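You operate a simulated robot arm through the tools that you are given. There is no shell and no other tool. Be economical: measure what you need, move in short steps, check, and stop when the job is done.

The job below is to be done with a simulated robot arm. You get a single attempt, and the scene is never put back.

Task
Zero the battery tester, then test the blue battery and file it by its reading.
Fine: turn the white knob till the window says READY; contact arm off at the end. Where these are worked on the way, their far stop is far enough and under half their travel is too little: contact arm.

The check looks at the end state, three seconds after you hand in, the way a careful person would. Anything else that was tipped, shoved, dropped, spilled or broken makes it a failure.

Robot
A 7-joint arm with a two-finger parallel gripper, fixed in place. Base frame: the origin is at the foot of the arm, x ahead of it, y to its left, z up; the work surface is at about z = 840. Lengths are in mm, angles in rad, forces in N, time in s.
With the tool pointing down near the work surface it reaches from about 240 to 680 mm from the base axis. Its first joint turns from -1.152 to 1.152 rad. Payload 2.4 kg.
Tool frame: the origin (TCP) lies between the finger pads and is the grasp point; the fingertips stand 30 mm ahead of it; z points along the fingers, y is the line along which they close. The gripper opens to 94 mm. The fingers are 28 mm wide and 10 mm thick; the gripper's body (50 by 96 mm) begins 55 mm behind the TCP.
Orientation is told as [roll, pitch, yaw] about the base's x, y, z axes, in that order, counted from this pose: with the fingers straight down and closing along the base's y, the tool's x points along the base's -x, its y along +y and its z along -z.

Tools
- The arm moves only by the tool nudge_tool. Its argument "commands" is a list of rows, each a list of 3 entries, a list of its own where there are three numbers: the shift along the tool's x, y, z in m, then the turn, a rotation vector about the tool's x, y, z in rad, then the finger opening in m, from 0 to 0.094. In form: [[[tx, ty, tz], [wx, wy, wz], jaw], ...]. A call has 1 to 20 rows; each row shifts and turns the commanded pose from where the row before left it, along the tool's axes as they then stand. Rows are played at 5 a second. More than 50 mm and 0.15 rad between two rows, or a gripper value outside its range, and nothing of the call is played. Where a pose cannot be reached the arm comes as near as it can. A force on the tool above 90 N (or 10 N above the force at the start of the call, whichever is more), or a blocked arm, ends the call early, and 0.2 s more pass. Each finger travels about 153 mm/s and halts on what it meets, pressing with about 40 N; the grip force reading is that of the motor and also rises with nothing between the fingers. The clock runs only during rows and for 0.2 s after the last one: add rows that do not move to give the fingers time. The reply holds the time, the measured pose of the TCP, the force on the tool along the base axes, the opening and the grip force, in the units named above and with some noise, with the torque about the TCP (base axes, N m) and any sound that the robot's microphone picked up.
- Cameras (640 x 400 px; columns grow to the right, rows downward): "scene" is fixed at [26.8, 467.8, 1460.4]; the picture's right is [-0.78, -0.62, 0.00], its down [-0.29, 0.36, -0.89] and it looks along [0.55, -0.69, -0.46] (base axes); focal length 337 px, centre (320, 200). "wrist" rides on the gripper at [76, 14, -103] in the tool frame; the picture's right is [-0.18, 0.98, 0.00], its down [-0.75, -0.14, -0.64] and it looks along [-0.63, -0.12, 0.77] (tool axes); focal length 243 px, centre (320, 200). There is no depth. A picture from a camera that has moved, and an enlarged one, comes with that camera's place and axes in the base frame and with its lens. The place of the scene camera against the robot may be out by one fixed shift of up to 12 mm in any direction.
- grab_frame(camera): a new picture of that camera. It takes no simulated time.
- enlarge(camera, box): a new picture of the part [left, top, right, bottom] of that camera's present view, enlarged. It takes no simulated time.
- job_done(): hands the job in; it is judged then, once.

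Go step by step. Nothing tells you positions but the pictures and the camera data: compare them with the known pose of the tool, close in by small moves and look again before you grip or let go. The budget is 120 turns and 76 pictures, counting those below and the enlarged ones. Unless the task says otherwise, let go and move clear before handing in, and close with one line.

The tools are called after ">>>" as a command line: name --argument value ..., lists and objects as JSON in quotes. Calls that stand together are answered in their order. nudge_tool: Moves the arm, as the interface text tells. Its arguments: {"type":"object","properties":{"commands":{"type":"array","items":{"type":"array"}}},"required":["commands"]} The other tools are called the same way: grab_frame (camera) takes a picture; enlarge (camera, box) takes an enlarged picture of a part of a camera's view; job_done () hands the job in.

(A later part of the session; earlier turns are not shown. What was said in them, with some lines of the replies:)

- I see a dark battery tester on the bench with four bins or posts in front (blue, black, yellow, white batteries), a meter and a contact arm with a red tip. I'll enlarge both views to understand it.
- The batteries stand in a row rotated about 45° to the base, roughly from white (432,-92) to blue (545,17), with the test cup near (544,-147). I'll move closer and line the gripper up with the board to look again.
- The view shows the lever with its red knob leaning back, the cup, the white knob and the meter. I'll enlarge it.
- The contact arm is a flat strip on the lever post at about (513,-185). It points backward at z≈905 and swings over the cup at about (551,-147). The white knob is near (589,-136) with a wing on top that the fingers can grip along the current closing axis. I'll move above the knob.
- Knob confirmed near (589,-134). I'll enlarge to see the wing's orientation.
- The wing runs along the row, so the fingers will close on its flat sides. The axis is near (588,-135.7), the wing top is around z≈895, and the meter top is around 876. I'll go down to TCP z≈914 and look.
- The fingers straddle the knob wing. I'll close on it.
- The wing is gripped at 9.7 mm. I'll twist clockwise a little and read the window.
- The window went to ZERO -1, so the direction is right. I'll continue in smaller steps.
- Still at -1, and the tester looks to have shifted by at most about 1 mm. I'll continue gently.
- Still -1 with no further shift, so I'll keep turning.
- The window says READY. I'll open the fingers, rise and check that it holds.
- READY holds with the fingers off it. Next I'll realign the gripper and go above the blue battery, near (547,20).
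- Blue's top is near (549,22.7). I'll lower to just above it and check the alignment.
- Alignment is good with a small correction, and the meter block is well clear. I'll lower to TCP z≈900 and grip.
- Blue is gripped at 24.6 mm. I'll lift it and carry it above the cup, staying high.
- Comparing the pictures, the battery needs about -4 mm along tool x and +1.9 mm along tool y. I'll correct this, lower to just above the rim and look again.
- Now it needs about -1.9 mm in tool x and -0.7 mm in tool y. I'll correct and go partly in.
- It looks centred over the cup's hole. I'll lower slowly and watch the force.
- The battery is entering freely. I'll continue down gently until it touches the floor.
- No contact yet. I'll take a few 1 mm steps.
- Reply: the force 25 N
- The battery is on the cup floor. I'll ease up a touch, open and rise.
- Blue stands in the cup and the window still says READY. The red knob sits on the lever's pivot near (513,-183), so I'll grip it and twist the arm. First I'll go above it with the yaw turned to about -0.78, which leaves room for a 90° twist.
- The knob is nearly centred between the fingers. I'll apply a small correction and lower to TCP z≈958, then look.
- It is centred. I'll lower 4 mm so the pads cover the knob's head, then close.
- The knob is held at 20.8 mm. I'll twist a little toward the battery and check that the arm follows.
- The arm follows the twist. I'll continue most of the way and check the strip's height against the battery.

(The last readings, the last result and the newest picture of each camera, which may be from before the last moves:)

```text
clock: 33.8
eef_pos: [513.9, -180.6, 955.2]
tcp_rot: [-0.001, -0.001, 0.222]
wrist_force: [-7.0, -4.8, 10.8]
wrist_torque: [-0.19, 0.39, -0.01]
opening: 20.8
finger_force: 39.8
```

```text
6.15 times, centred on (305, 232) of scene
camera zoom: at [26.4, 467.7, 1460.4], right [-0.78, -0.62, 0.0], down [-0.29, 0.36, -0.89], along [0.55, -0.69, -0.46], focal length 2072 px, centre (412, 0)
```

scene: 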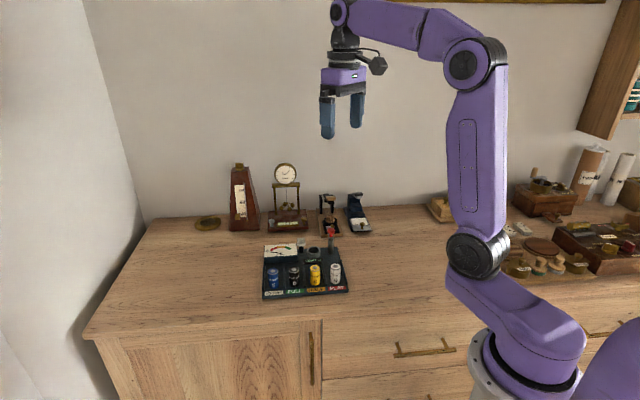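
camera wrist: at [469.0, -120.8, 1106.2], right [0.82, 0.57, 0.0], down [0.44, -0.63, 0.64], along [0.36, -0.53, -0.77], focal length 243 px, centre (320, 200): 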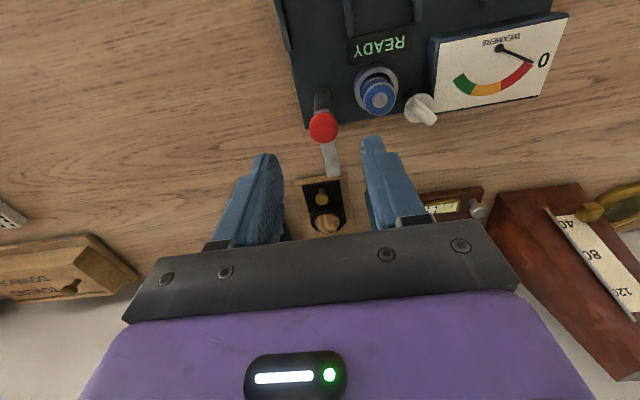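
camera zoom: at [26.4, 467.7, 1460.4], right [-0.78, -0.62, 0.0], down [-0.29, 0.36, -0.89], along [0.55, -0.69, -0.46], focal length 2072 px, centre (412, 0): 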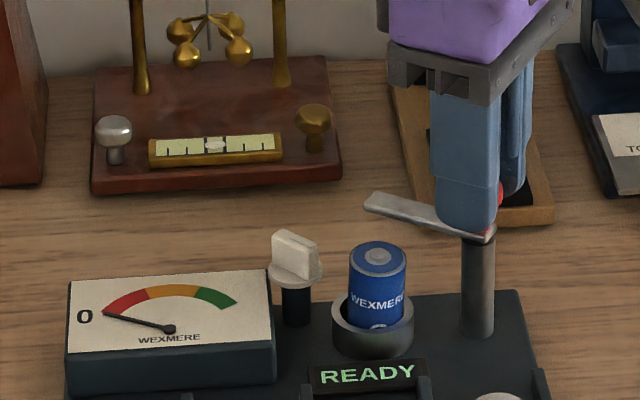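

The arm is following and the tester has not moved. I'll relieve the small side load and finish the last part of the swing in small steps.

>>> nudge_tool --commands '[[[0.0007, -0.0003, -0.0006], [0, 0, 0], 0.014], [[0, 0, 0], [0, 0, -0.08], 0.014], [[0, 0, 0], [0, 0, -0.08], 0.014], [[0, 0, 0], [0, 0, -0.08], 0.014], [[0, 0, 0], [0, 0, 0], 0.014]]'

>>> enlarge --camera "scene" --box '[260, 200, 350, 265]'

```text
clock: 35.0
eef_pos: [512.4, -180.6, 955.4]
tcp_rot: [0.001, 0.001, 0.459]
wrist_force: [0.3, 3.1, -0.3]
wrist_torque: [-0.33, 0.06, 0.0]
opening: 20.7
finger_force: 39.7
```

```text
6.15 times, centred on (305, 232) of scene
camera zoom: at [26.8, 467.9, 1460.4], right [-0.78, -0.62, 0.0], down [-0.29, 0.36, -0.89], along [0.55, -0.69, -0.46], focal length 2072 px, centre (412, 0)
```

zoom: 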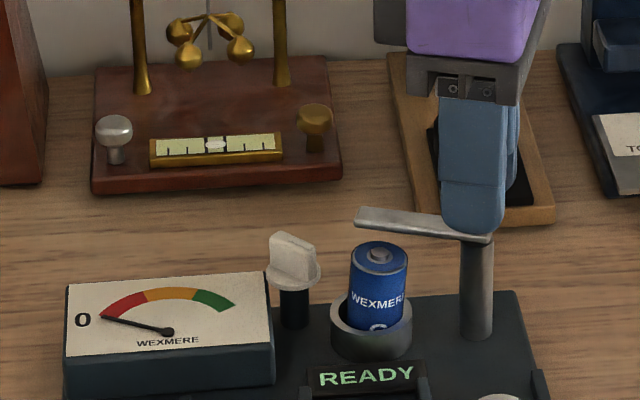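

>>> nudge_tool --commands '[[[0, 0, 0], [0, 0, -0.08], 0.014], [[0, 0, 0], [0, 0, -0.08], 0.014], [[0, 0, 0], [0, 0, -0.08], 0.014], [[0, 0, 0], [0, 0, 0], 0.014]]'

>>> enlarge --camera "scene" --box '[260, 200, 350, 265]'

```text
clock: 36.0
eef_pos: [513.8, -179.2, 954.4]
tcp_rot: [0.0, 0.0, 0.701]
wrist_force: [0.2, 1.2, -0.1]
wrist_torque: [-0.09, 0.05, 0.01]
opening: 20.8
finger_force: 39.8
```

```text
6.15 times, centred on (305, 232) of scene
camera zoom: at [26.9, 467.8, 1460.4], right [-0.78, -0.62, 0.0], down [-0.29, 0.36, -0.89], along [0.55, -0.69, -0.46], focal length 2072 px, centre (412, 0)
```

zoom: 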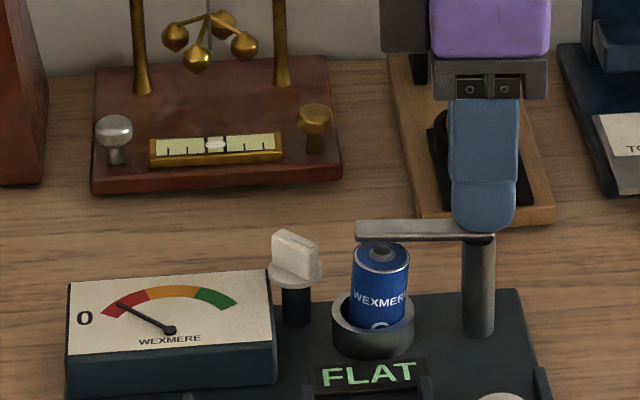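

The window reads FLAT with the needle in red. I'll swing a bit further and let it settle to confirm the reading.

>>> nudge_tool --commands '[[[0, 0, 0], [0, 0, -0.07], 0.014], [[0, 0, 0], [0, 0, -0.05], 0.014], [[0, 0, 0], [0, 0, 0], 0.014], [[0, 0, 0], [0, 0, 0], 0.014], [[0, 0, 0], [0, 0, 0], 0.014], [[0, 0, 0], [0, 0, 0], 0.014], [[0, 0, 0], [0, 0, 0], 0.014]]'

>>> enlarge --camera "scene" --box '[260, 200, 350, 265]'

```text
clock: 37.6
eef_pos: [511.7, -182.0, 955.7]
tcp_rot: [0.001, 0.0, 0.82]
wrist_force: [-0.5, -2.2, 0.5]
wrist_torque: [-0.03, 0.01, -0.07]
opening: 20.6
finger_force: 39.5
```

```text
6.15 times, centred on (305, 232) of scene
camera zoom: at [26.8, 467.8, 1460.4], right [-0.78, -0.62, 0.0], down [-0.29, 0.36, -0.89], along [0.55, -0.69, -0.46], focal length 2072 px, centre (412, 0)
```

zoom: 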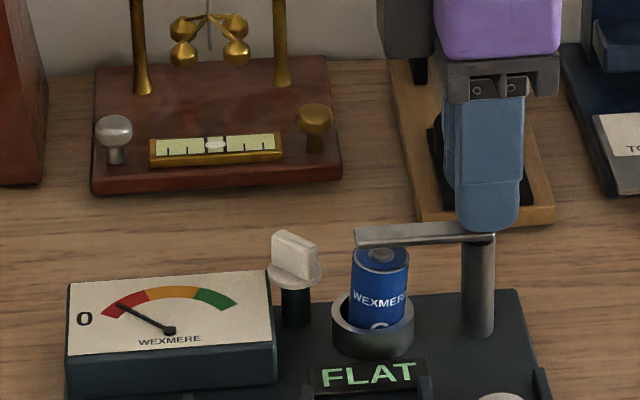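

The reading is steady at FLAT. I'll swing the contact arm back off the battery.

>>> nudge_tool --commands '[[[0, 0, 0], [0, 0, 0.1], 0.014], [[0, 0, 0], [0, 0, 0.1], 0.014], [[0, 0, 0], [0, 0, 0.1], 0.014], [[0, 0, 0], [0, 0, 0.1], 0.014], [[0, 0, 0], [0, 0, 0.1], 0.014], [[0, 0, 0], [0, 0, 0.1], 0.014], [[0, 0, 0], [0, 0, 0.1], 0.014], [[0, 0, 0], [0, 0, 0.1], 0.014], [[0, 0, 0], [0, 0, 0.1], 0.014], [[0, 0, 0], [0, 0, 0.1], 0.014], [[0, 0, 0], [0, 0, 0.1], 0.014], [[0, 0, 0], [0, 0, 0.1], 0.014], [[0, 0, 0], [0, 0, 0.1], 0.014], [[0, 0, 0], [0, 0, 0.1], 0.014], [[0, 0, 0], [0, 0, 0.1], 0.014], [[0, 0, 0], [0, 0, 0.08], 0.014], [[0, 0, 0], [0, 0, 0], 0.014]]'

>>> enlarge --camera "scene" --box '[260, 200, 350, 265]'

```text
clock: 41.2
eef_pos: [513.0, -179.3, 955.3]
tcp_rot: [0.002, 0.0, -0.762]
wrist_force: [-1.0, 0.8, 0.4]
wrist_torque: [-0.1, -0.08, 0.2]
opening: 20.9
finger_force: 40.0
```

```text
6.15 times, centred on (305, 232) of scene
camera zoom: at [26.8, 467.8, 1460.4], right [-0.78, -0.62, 0.0], down [-0.29, 0.36, -0.89], along [0.55, -0.69, -0.46], focal length 2072 px, centre (412, 0)
```

zoom: 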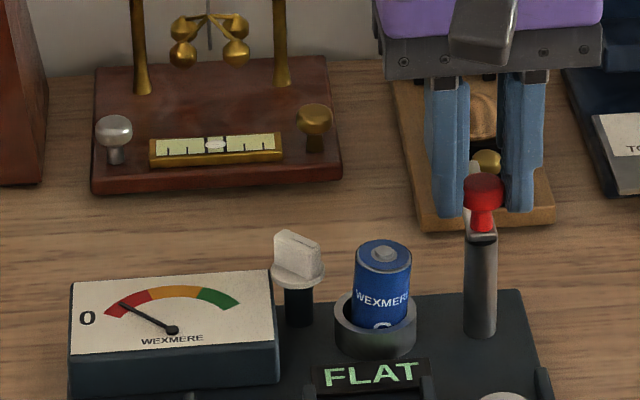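

The arm is back at its off stop. I'll open, rise and turn the gripper back toward the battery.

>>> nudge_tool --commands '[[[0, 0, 0], [0, 0, -0.02], 0.014], [[0, 0, 0], [0, 0, 0], 0.035], [[0, 0, 0], [0, 0, 0], 0.05], [[0, 0, -0.03], [0, 0, 0], 0.05], [[0, 0, -0.03], [0, 0, 0], 0.05], [[0, 0, 0], [0, 0, -0.14], 0.05], [[0, 0, 0], [0, 0, -0.14], 0.05], [[0, 0, 0], [0, 0, -0.14], 0.05], [[0, 0, 0], [0, 0, -0.14], 0.05], [[0, 0, 0], [0, 0, -0.14], 0.05], [[0, 0, 0], [0, 0, -0.14], 0.05], [[0, 0, 0], [0, 0, -0.14], 0.05], [[0, 0, 0], [0, 0, -0.14], 0.05], [[0, 0, 0], [0, 0, -0.14], 0.05], [[0, 0, 0], [0, 0, -0.14], 0.05], [[0, 0, 0], [0, 0, -0.14], 0.05], [[0, 0, 0], [0, 0, 0], 0.05]]'

>>> grab_frame --camera "wrist"

>>> enlarge --camera "scene" --box '[255, 210, 355, 305]'

```text
clock: 44.8
eef_pos: [512.7, -180.6, 1015.3]
tcp_rot: [0.001, 0.0, 0.801]
wrist_force: [-0.2, -0.5, 0.8]
wrist_torque: [0.0, -0.02, 0.0]
opening: 50.0
finger_force: 0.0
```

```text
29 pictures are left
camera wrist: at [449.8, -226.3, 1118.1], right [-0.58, 0.82, 0.0], down [0.63, 0.44, 0.64], along [0.52, 0.37, -0.77], focal length 243 px, centre (320, 200)
```

wrist: 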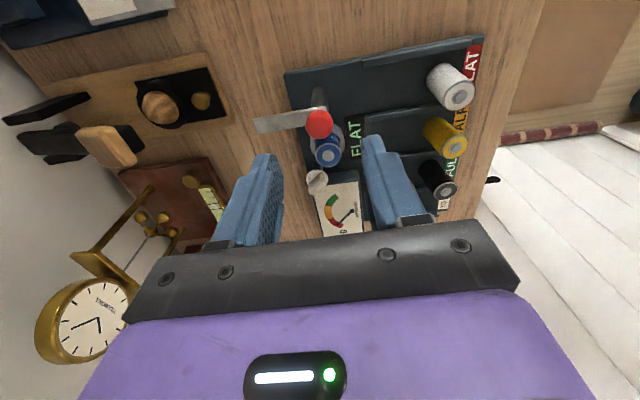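

```text
4.21 times, centred on (305, 258) of scene
camera zoom: at [26.8, 467.8, 1460.4], right [-0.78, -0.62, 0.0], down [-0.29, 0.36, -0.89], along [0.55, -0.69, -0.46], focal length 1417 px, centre (383, -42)
```

zoom: 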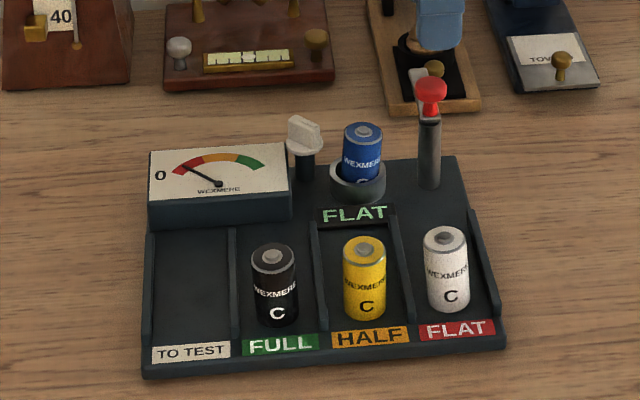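

The arm is off and the window shows FLAT. There's room in the FLAT bay behind the white battery. I'll enlarge to locate blue and the bay precisely.

>>> enlarge --camera "wrist" --box '[270, 20, 490, 220]'

```text
2.00 times, centred on (380, 120) of wrist
camera zoom: at [449.8, -226.3, 1118.1], right [-0.58, 0.82, 0.0], down [0.63, 0.44, 0.64], along [0.52, 0.37, -0.77], focal length 485 px, centre (200, 360)
```

zoom: 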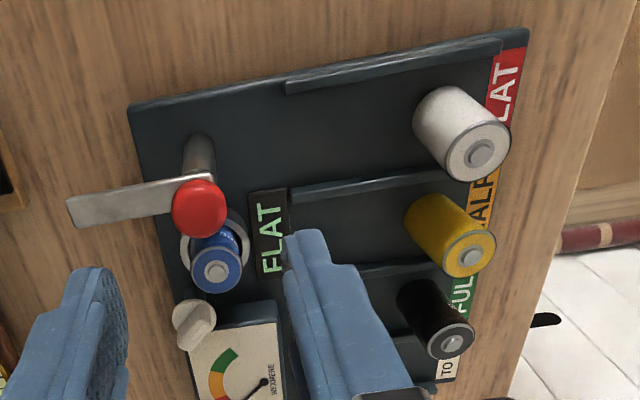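

Blue stands near (548,-147). I'll move above it with the fingers closing front to back, and look before gripping.

>>> nudge_tool --commands '[[[-0.0244, -0.001, 0], [0, 0, 0.01], 0.05], [[-0.0243, -0.001, 0], [0, 0, 0.01], 0.05], [[0, 0, 0.025], [0, 0, 0], 0.05], [[0, 0, 0.025], [0, 0, 0], 0.05], [[0, 0, 0.025], [0, 0, 0], 0.05], [[0, 0, 0], [0, 0, 0], 0.05]]'

>>> enlarge --camera "wrist" --box '[220, 60, 420, 240]'

>>> enlarge --camera "scene" --box '[275, 215, 350, 265]'

```text
clock: 46.2
eef_pos: [547.3, -145.0, 941.6]
tcp_rot: [-0.001, 0.001, 0.78]
wrist_force: [0.9, -0.7, -0.4]
wrist_torque: [0.02, -0.02, 0.02]
opening: 50.1
finger_force: 0.1
```

```text
2.22 times, centred on (320, 150) of wrist
camera zoom: at [483.7, -190.5, 1043.1], right [-0.56, 0.83, 0.0], down [0.64, 0.43, 0.64], along [0.53, 0.36, -0.77], focal length 539 px, centre (320, 311)
```

zoom: 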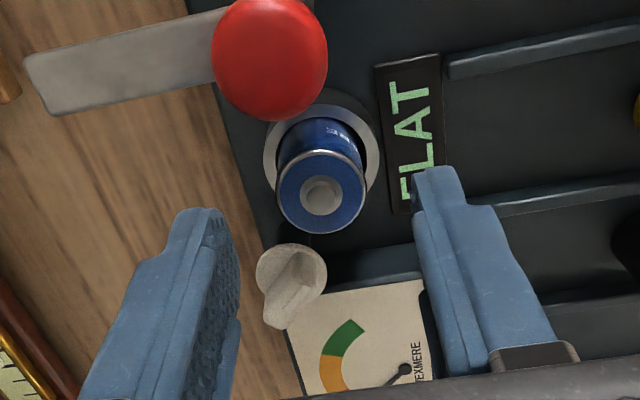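

```text
8.00 times, centred on (312, 240) of scene
camera zoom: at [26.8, 467.8, 1460.4], right [-0.78, -0.62, 0.0], down [-0.29, 0.36, -0.89], along [0.55, -0.69, -0.46], focal length 2693 px, centre (380, -120)
```

zoom: 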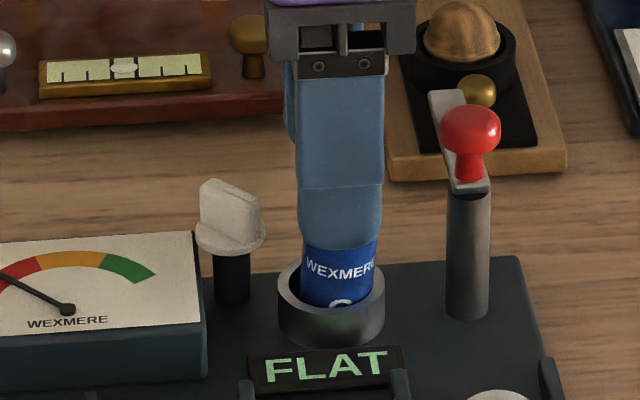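

It is well aligned. I'll lower to TCP z≈903, where the fingertips clear the cup rim, and grip.

>>> nudge_tool --commands '[[[0, -0.0005, 0.015], [0, 0, 0], 0.05], [[0, 0, 0.015], [0, 0, 0], 0.05], [[0, 0, 0.008], [0, 0, 0], 0.05], [[0, 0, 0], [0, 0, 0], 0.038], [[0, 0, 0], [0, 0, 0], 0.028], [[0, 0, 0], [0, 0, 0], 0.018], [[0, 0, 0], [0, 0, 0], 0.018], [[0, 0, 0], [0, 0, 0], 0.018]]'

```text
clock: 48.0
eef_pos: [547.9, -148.2, 903.8]
tcp_rot: [-0.001, 0.001, 0.78]
wrist_force: [0.1, 1.6, 1.1]
wrist_torque: [0.02, 0.02, 0.02]
opening: 24.7
finger_force: 40.4
```

Gripped. I'll lift it clear, carry it above the back of the FLAT bay and turn the gripper 90° so the fingers sit to the sides.

>>> nudge_tool --commands '[[[0, 0, -0.03], [0, 0, 0], 0.018], [[0, 0, -0.035], [0, 0, 0], 0.018], [[0, 0, -0.035], [0, 0, 0], 0.018], [[0.0144, 0.025, 0], [0, 0, 0], 0.018], [[0.0144, 0.025, 0], [0, 0, 0], 0.018], [[0.0143, 0.025, 0], [0, 0, 0], 0.018], [[0, 0, 0], [0, 0, 0.13], 0.018], [[0, 0, 0], [0, 0, 0.13], 0.018], [[0, 0, 0], [0, 0, 0.13], 0.018], [[0, 0, 0], [0, 0, 0.13], 0.018], [[0, 0, 0], [0, 0, 0.13], 0.018], [[0, 0, 0], [0, 0, 0.13], 0.018], [[0, 0, 0], [0, 0, 0.13], 0.018], [[0, 0, 0], [0, 0, 0.13], 0.018], [[0, 0, 0], [0, 0, 0.13], 0.018], [[0, 0, 0], [0, 0, 0.13], 0.018], [[0, 0, 0], [0, 0, 0.13], 0.018], [[0, 0, 0], [0, 0, 0.13], 0.018], [[0, 0, 0], [0, 0, 0], 0.018]]'

>>> grab_frame --camera "wrist"

>>> enlarge --camera "scene" --box '[255, 190, 365, 305]'

```text
clock: 52.0
eef_pos: [464.2, -124.2, 1002.4]
tcp_rot: [0.0, 0.0, -0.783]
wrist_force: [0.7, -0.4, -1.5]
wrist_torque: [0.01, 0.01, 0.0]
opening: 24.4
finger_force: 40.7
```

```text
24 pictures are left
camera wrist: at [421.1, -61.4, 1104.5], right [0.82, 0.57, 0.0], down [0.43, -0.63, 0.64], along [0.36, -0.53, -0.77], focal length 243 px, centre (320, 200)
```

wrist: 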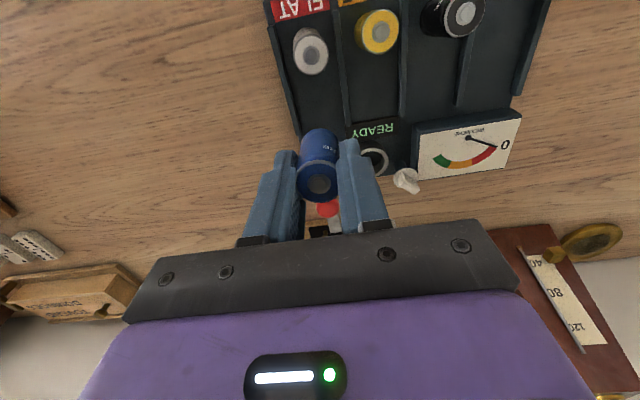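

```text
3.48 times, centred on (310, 248) of scene
camera zoom: at [26.8, 467.8, 1460.4], right [-0.78, -0.62, 0.0], down [-0.29, 0.36, -0.89], along [0.55, -0.69, -0.46], focal length 1171 px, centre (355, 35)
```

zoom: 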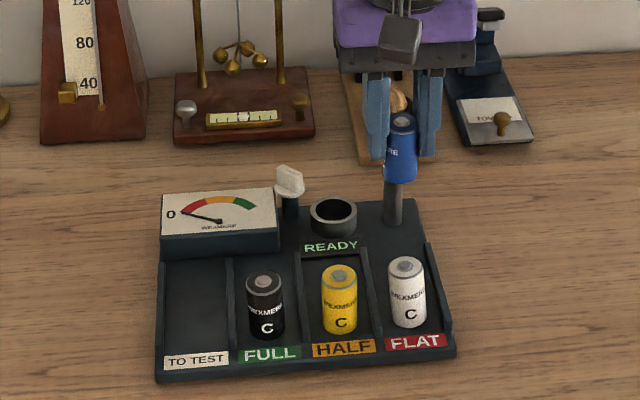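

Blue hangs over the back half of the FLAT bay, about 44 mm behind white. I'll shift it slightly sideways and lower partway to check again.

>>> nudge_tool --commands '[[[0, -0.0015, 0.025], [0, 0, 0], 0.018], [[0, 0, 0.025], [0, 0, 0], 0.018], [[0, 0, 0.025], [0, 0, 0], 0.018], [[0, 0, 0], [0, 0, 0], 0.018]]'

>>> enlarge --camera "wrist" --box '[200, 0, 440, 220]'

>>> enlarge --camera "scene" --box '[310, 225, 380, 295]'

```text
clock: 53.0
eef_pos: [462.4, -125.4, 925.6]
tcp_rot: [0.0, 0.001, -0.78]
wrist_force: [-0.5, 0.2, -0.5]
wrist_torque: [0.02, -0.01, 0.0]
opening: 24.6
finger_force: 39.8
```

```text
1.82 times, centred on (320, 110) of wrist
camera zoom: at [419.5, -62.0, 1028.5], right [0.82, 0.57, 0.0], down [0.44, -0.63, 0.64], along [0.37, -0.53, -0.77], focal length 441 px, centre (320, 364)
```

zoom: 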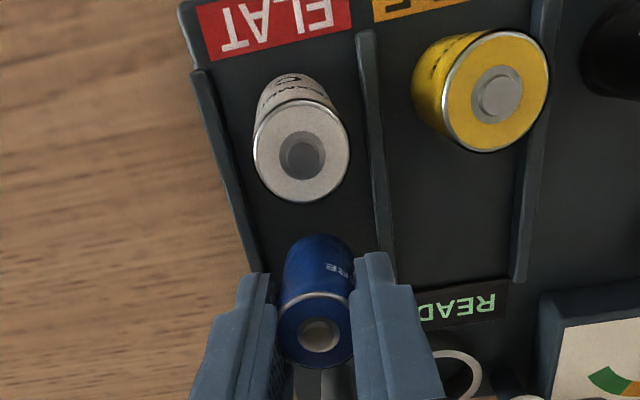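

```text
5.71 times, centred on (345, 260) of scene
camera zoom: at [26.8, 467.8, 1460.4], right [-0.78, -0.62, 0.0], down [-0.29, 0.36, -0.89], along [0.55, -0.69, -0.46], focal length 1924 px, centre (177, -143)
```

zoom: 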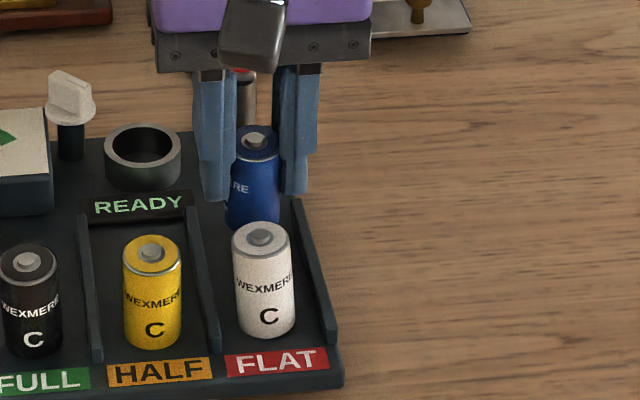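

It is centred in the bay and clear of white. I'll lower it to the floor gently.

>>> nudge_tool --commands '[[[0, 0, 0.008], [0, 0, 0], 0.018], [[0, 0, 0.008], [0, 0, 0], 0.018], [[0, 0, 0.004], [0, 0, 0], 0.018], [[0, 0, 0.001], [0, 0, 0], 0.018], [[0, 0, 0], [0, 0, 0], 0.018]]'

```text
clock: 54.2
eef_pos: [465.0, -125.6, 906.4]
tcp_rot: [0.0, -0.001, -0.781]
wrist_force: [0.1, -0.3, -0.2]
wrist_torque: [-0.06, 0.0, 0.0]
opening: 24.8
finger_force: 40.3
```

>>> nudge_tool --commands '[[[0, 0, 0.001], [0, 0, 0], 0.018], [[0, 0, 0.001], [0, 0, 0], 0.018], [[0, 0, 0], [0, 0, 0], 0.018]]'

```text
clock: 55.0
eef_pos: [464.2, -125.5, 903.3]
tcp_rot: [0.001, -0.001, -0.781]
wrist_force: [0.5, 0.2, -0.9]
wrist_torque: [0.02, 0.02, 0.01]
opening: 24.5
finger_force: 40.4
```

No contact yet, so the floor should be 1–3 mm lower. I'll go on in 1 mm steps.

>>> nudge_tool --commands '[[[0, 0, 0.001], [0, 0, 0], 0.018], [[0, 0, 0], [0, 0, 0], 0.018]]'

>>> enlarge --camera "scene" --box '[310, 225, 380, 295]'

```text
clock: 55.6
eef_pos: [464.2, -125.5, 904.2]
tcp_rot: [0.0, 0.0, -0.78]
wrist_force: [-1.1, 0.4, 3.4]
wrist_torque: [0.0, 0.01, 0.01]
opening: 24.8
finger_force: 39.8
```

```text
5.71 times, centred on (345, 260) of scene
camera zoom: at [26.7, 467.8, 1460.4], right [-0.78, -0.62, 0.0], down [-0.29, 0.36, -0.89], along [0.55, -0.69, -0.46], focal length 1924 px, centre (177, -143)
```

zoom: 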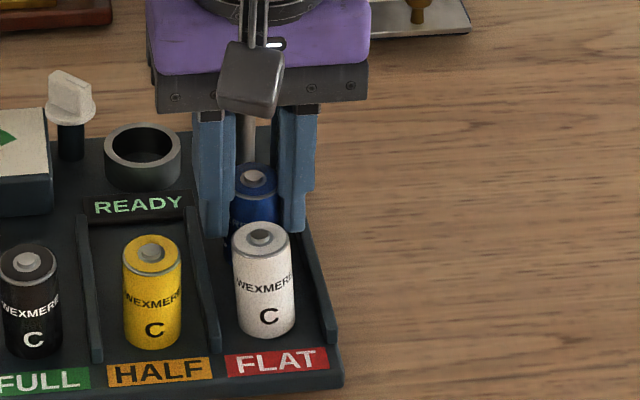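

It just touches the floor. I'll release it and rise straight up.

>>> nudge_tool --commands '[[[0, 0, 0.0003], [0, 0, 0], 0.018], [[0, 0, 0], [0, 0, 0], 0.028], [[0, 0, 0], [0, 0, 0], 0.042], [[0, 0, 0], [0, 0, 0], 0.042], [[0, 0, -0.02], [0, 0, 0], 0.042], [[0, 0, -0.03], [0, 0, 0], 0.042], [[0, 0, -0.04], [0, 0, 0], 0.042], [[0, 0, -0.04], [0, 0, 0], 0.042], [[0, 0, -0.04], [0, 0, 0], 0.042], [[0, 0, 0], [0, 0, 0], 0.042]]'

>>> enlarge --camera "scene" --box '[255, 205, 365, 305]'

>>> grab_frame --camera "wrist"

```text
clock: 57.8
eef_pos: [462.8, -126.8, 1072.6]
tcp_rot: [-0.001, 0.0, -0.779]
wrist_force: [-0.5, 0.1, 0.0]
wrist_torque: [-0.02, -0.02, 0.03]
opening: 42.2
finger_force: 0.0
```

```text
4.00 times, centred on (310, 255) of scene
camera zoom: at [26.8, 467.8, 1460.4], right [-0.78, -0.62, 0.0], down [-0.29, 0.36, -0.89], along [0.55, -0.69, -0.46], focal length 1346 px, centre (360, -20)
```

zoom: 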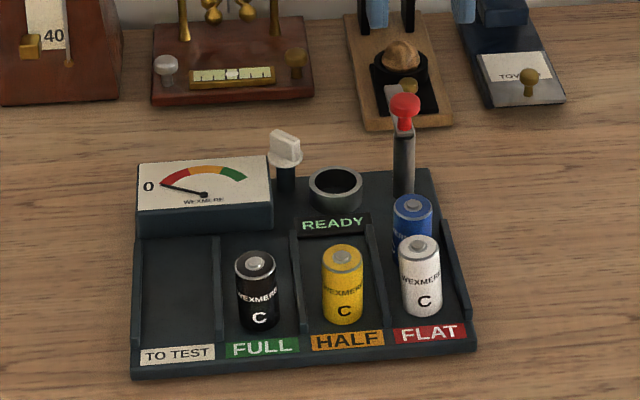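

```text
18 pictures are left
camera wrist: at [418.7, -63.5, 1176.0], right [0.82, 0.57, 0.0], down [0.44, -0.63, 0.64], along [0.36, -0.53, -0.77], focal length 243 px, centre (320, 200)
```

wrist: 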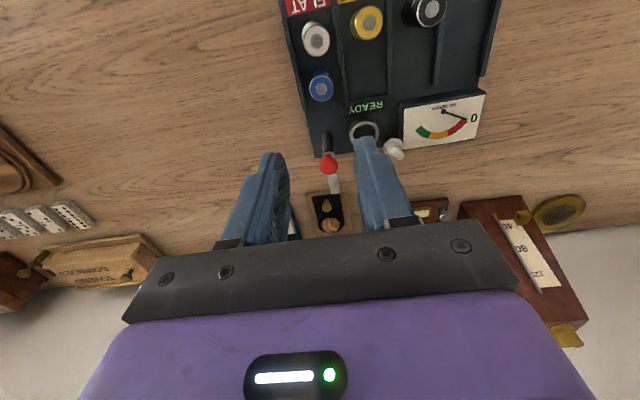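

Blue stands upright in the FLAT bay behind the white battery, the contact arm is off, the window says READY and the gripper is clear. I'm handing in.

>>> job_done

```text
The job is handed in.
```

The tester was zeroed to READY, the blue battery tested FLAT and now stands in the FLAT bay, and the contact arm is back off.
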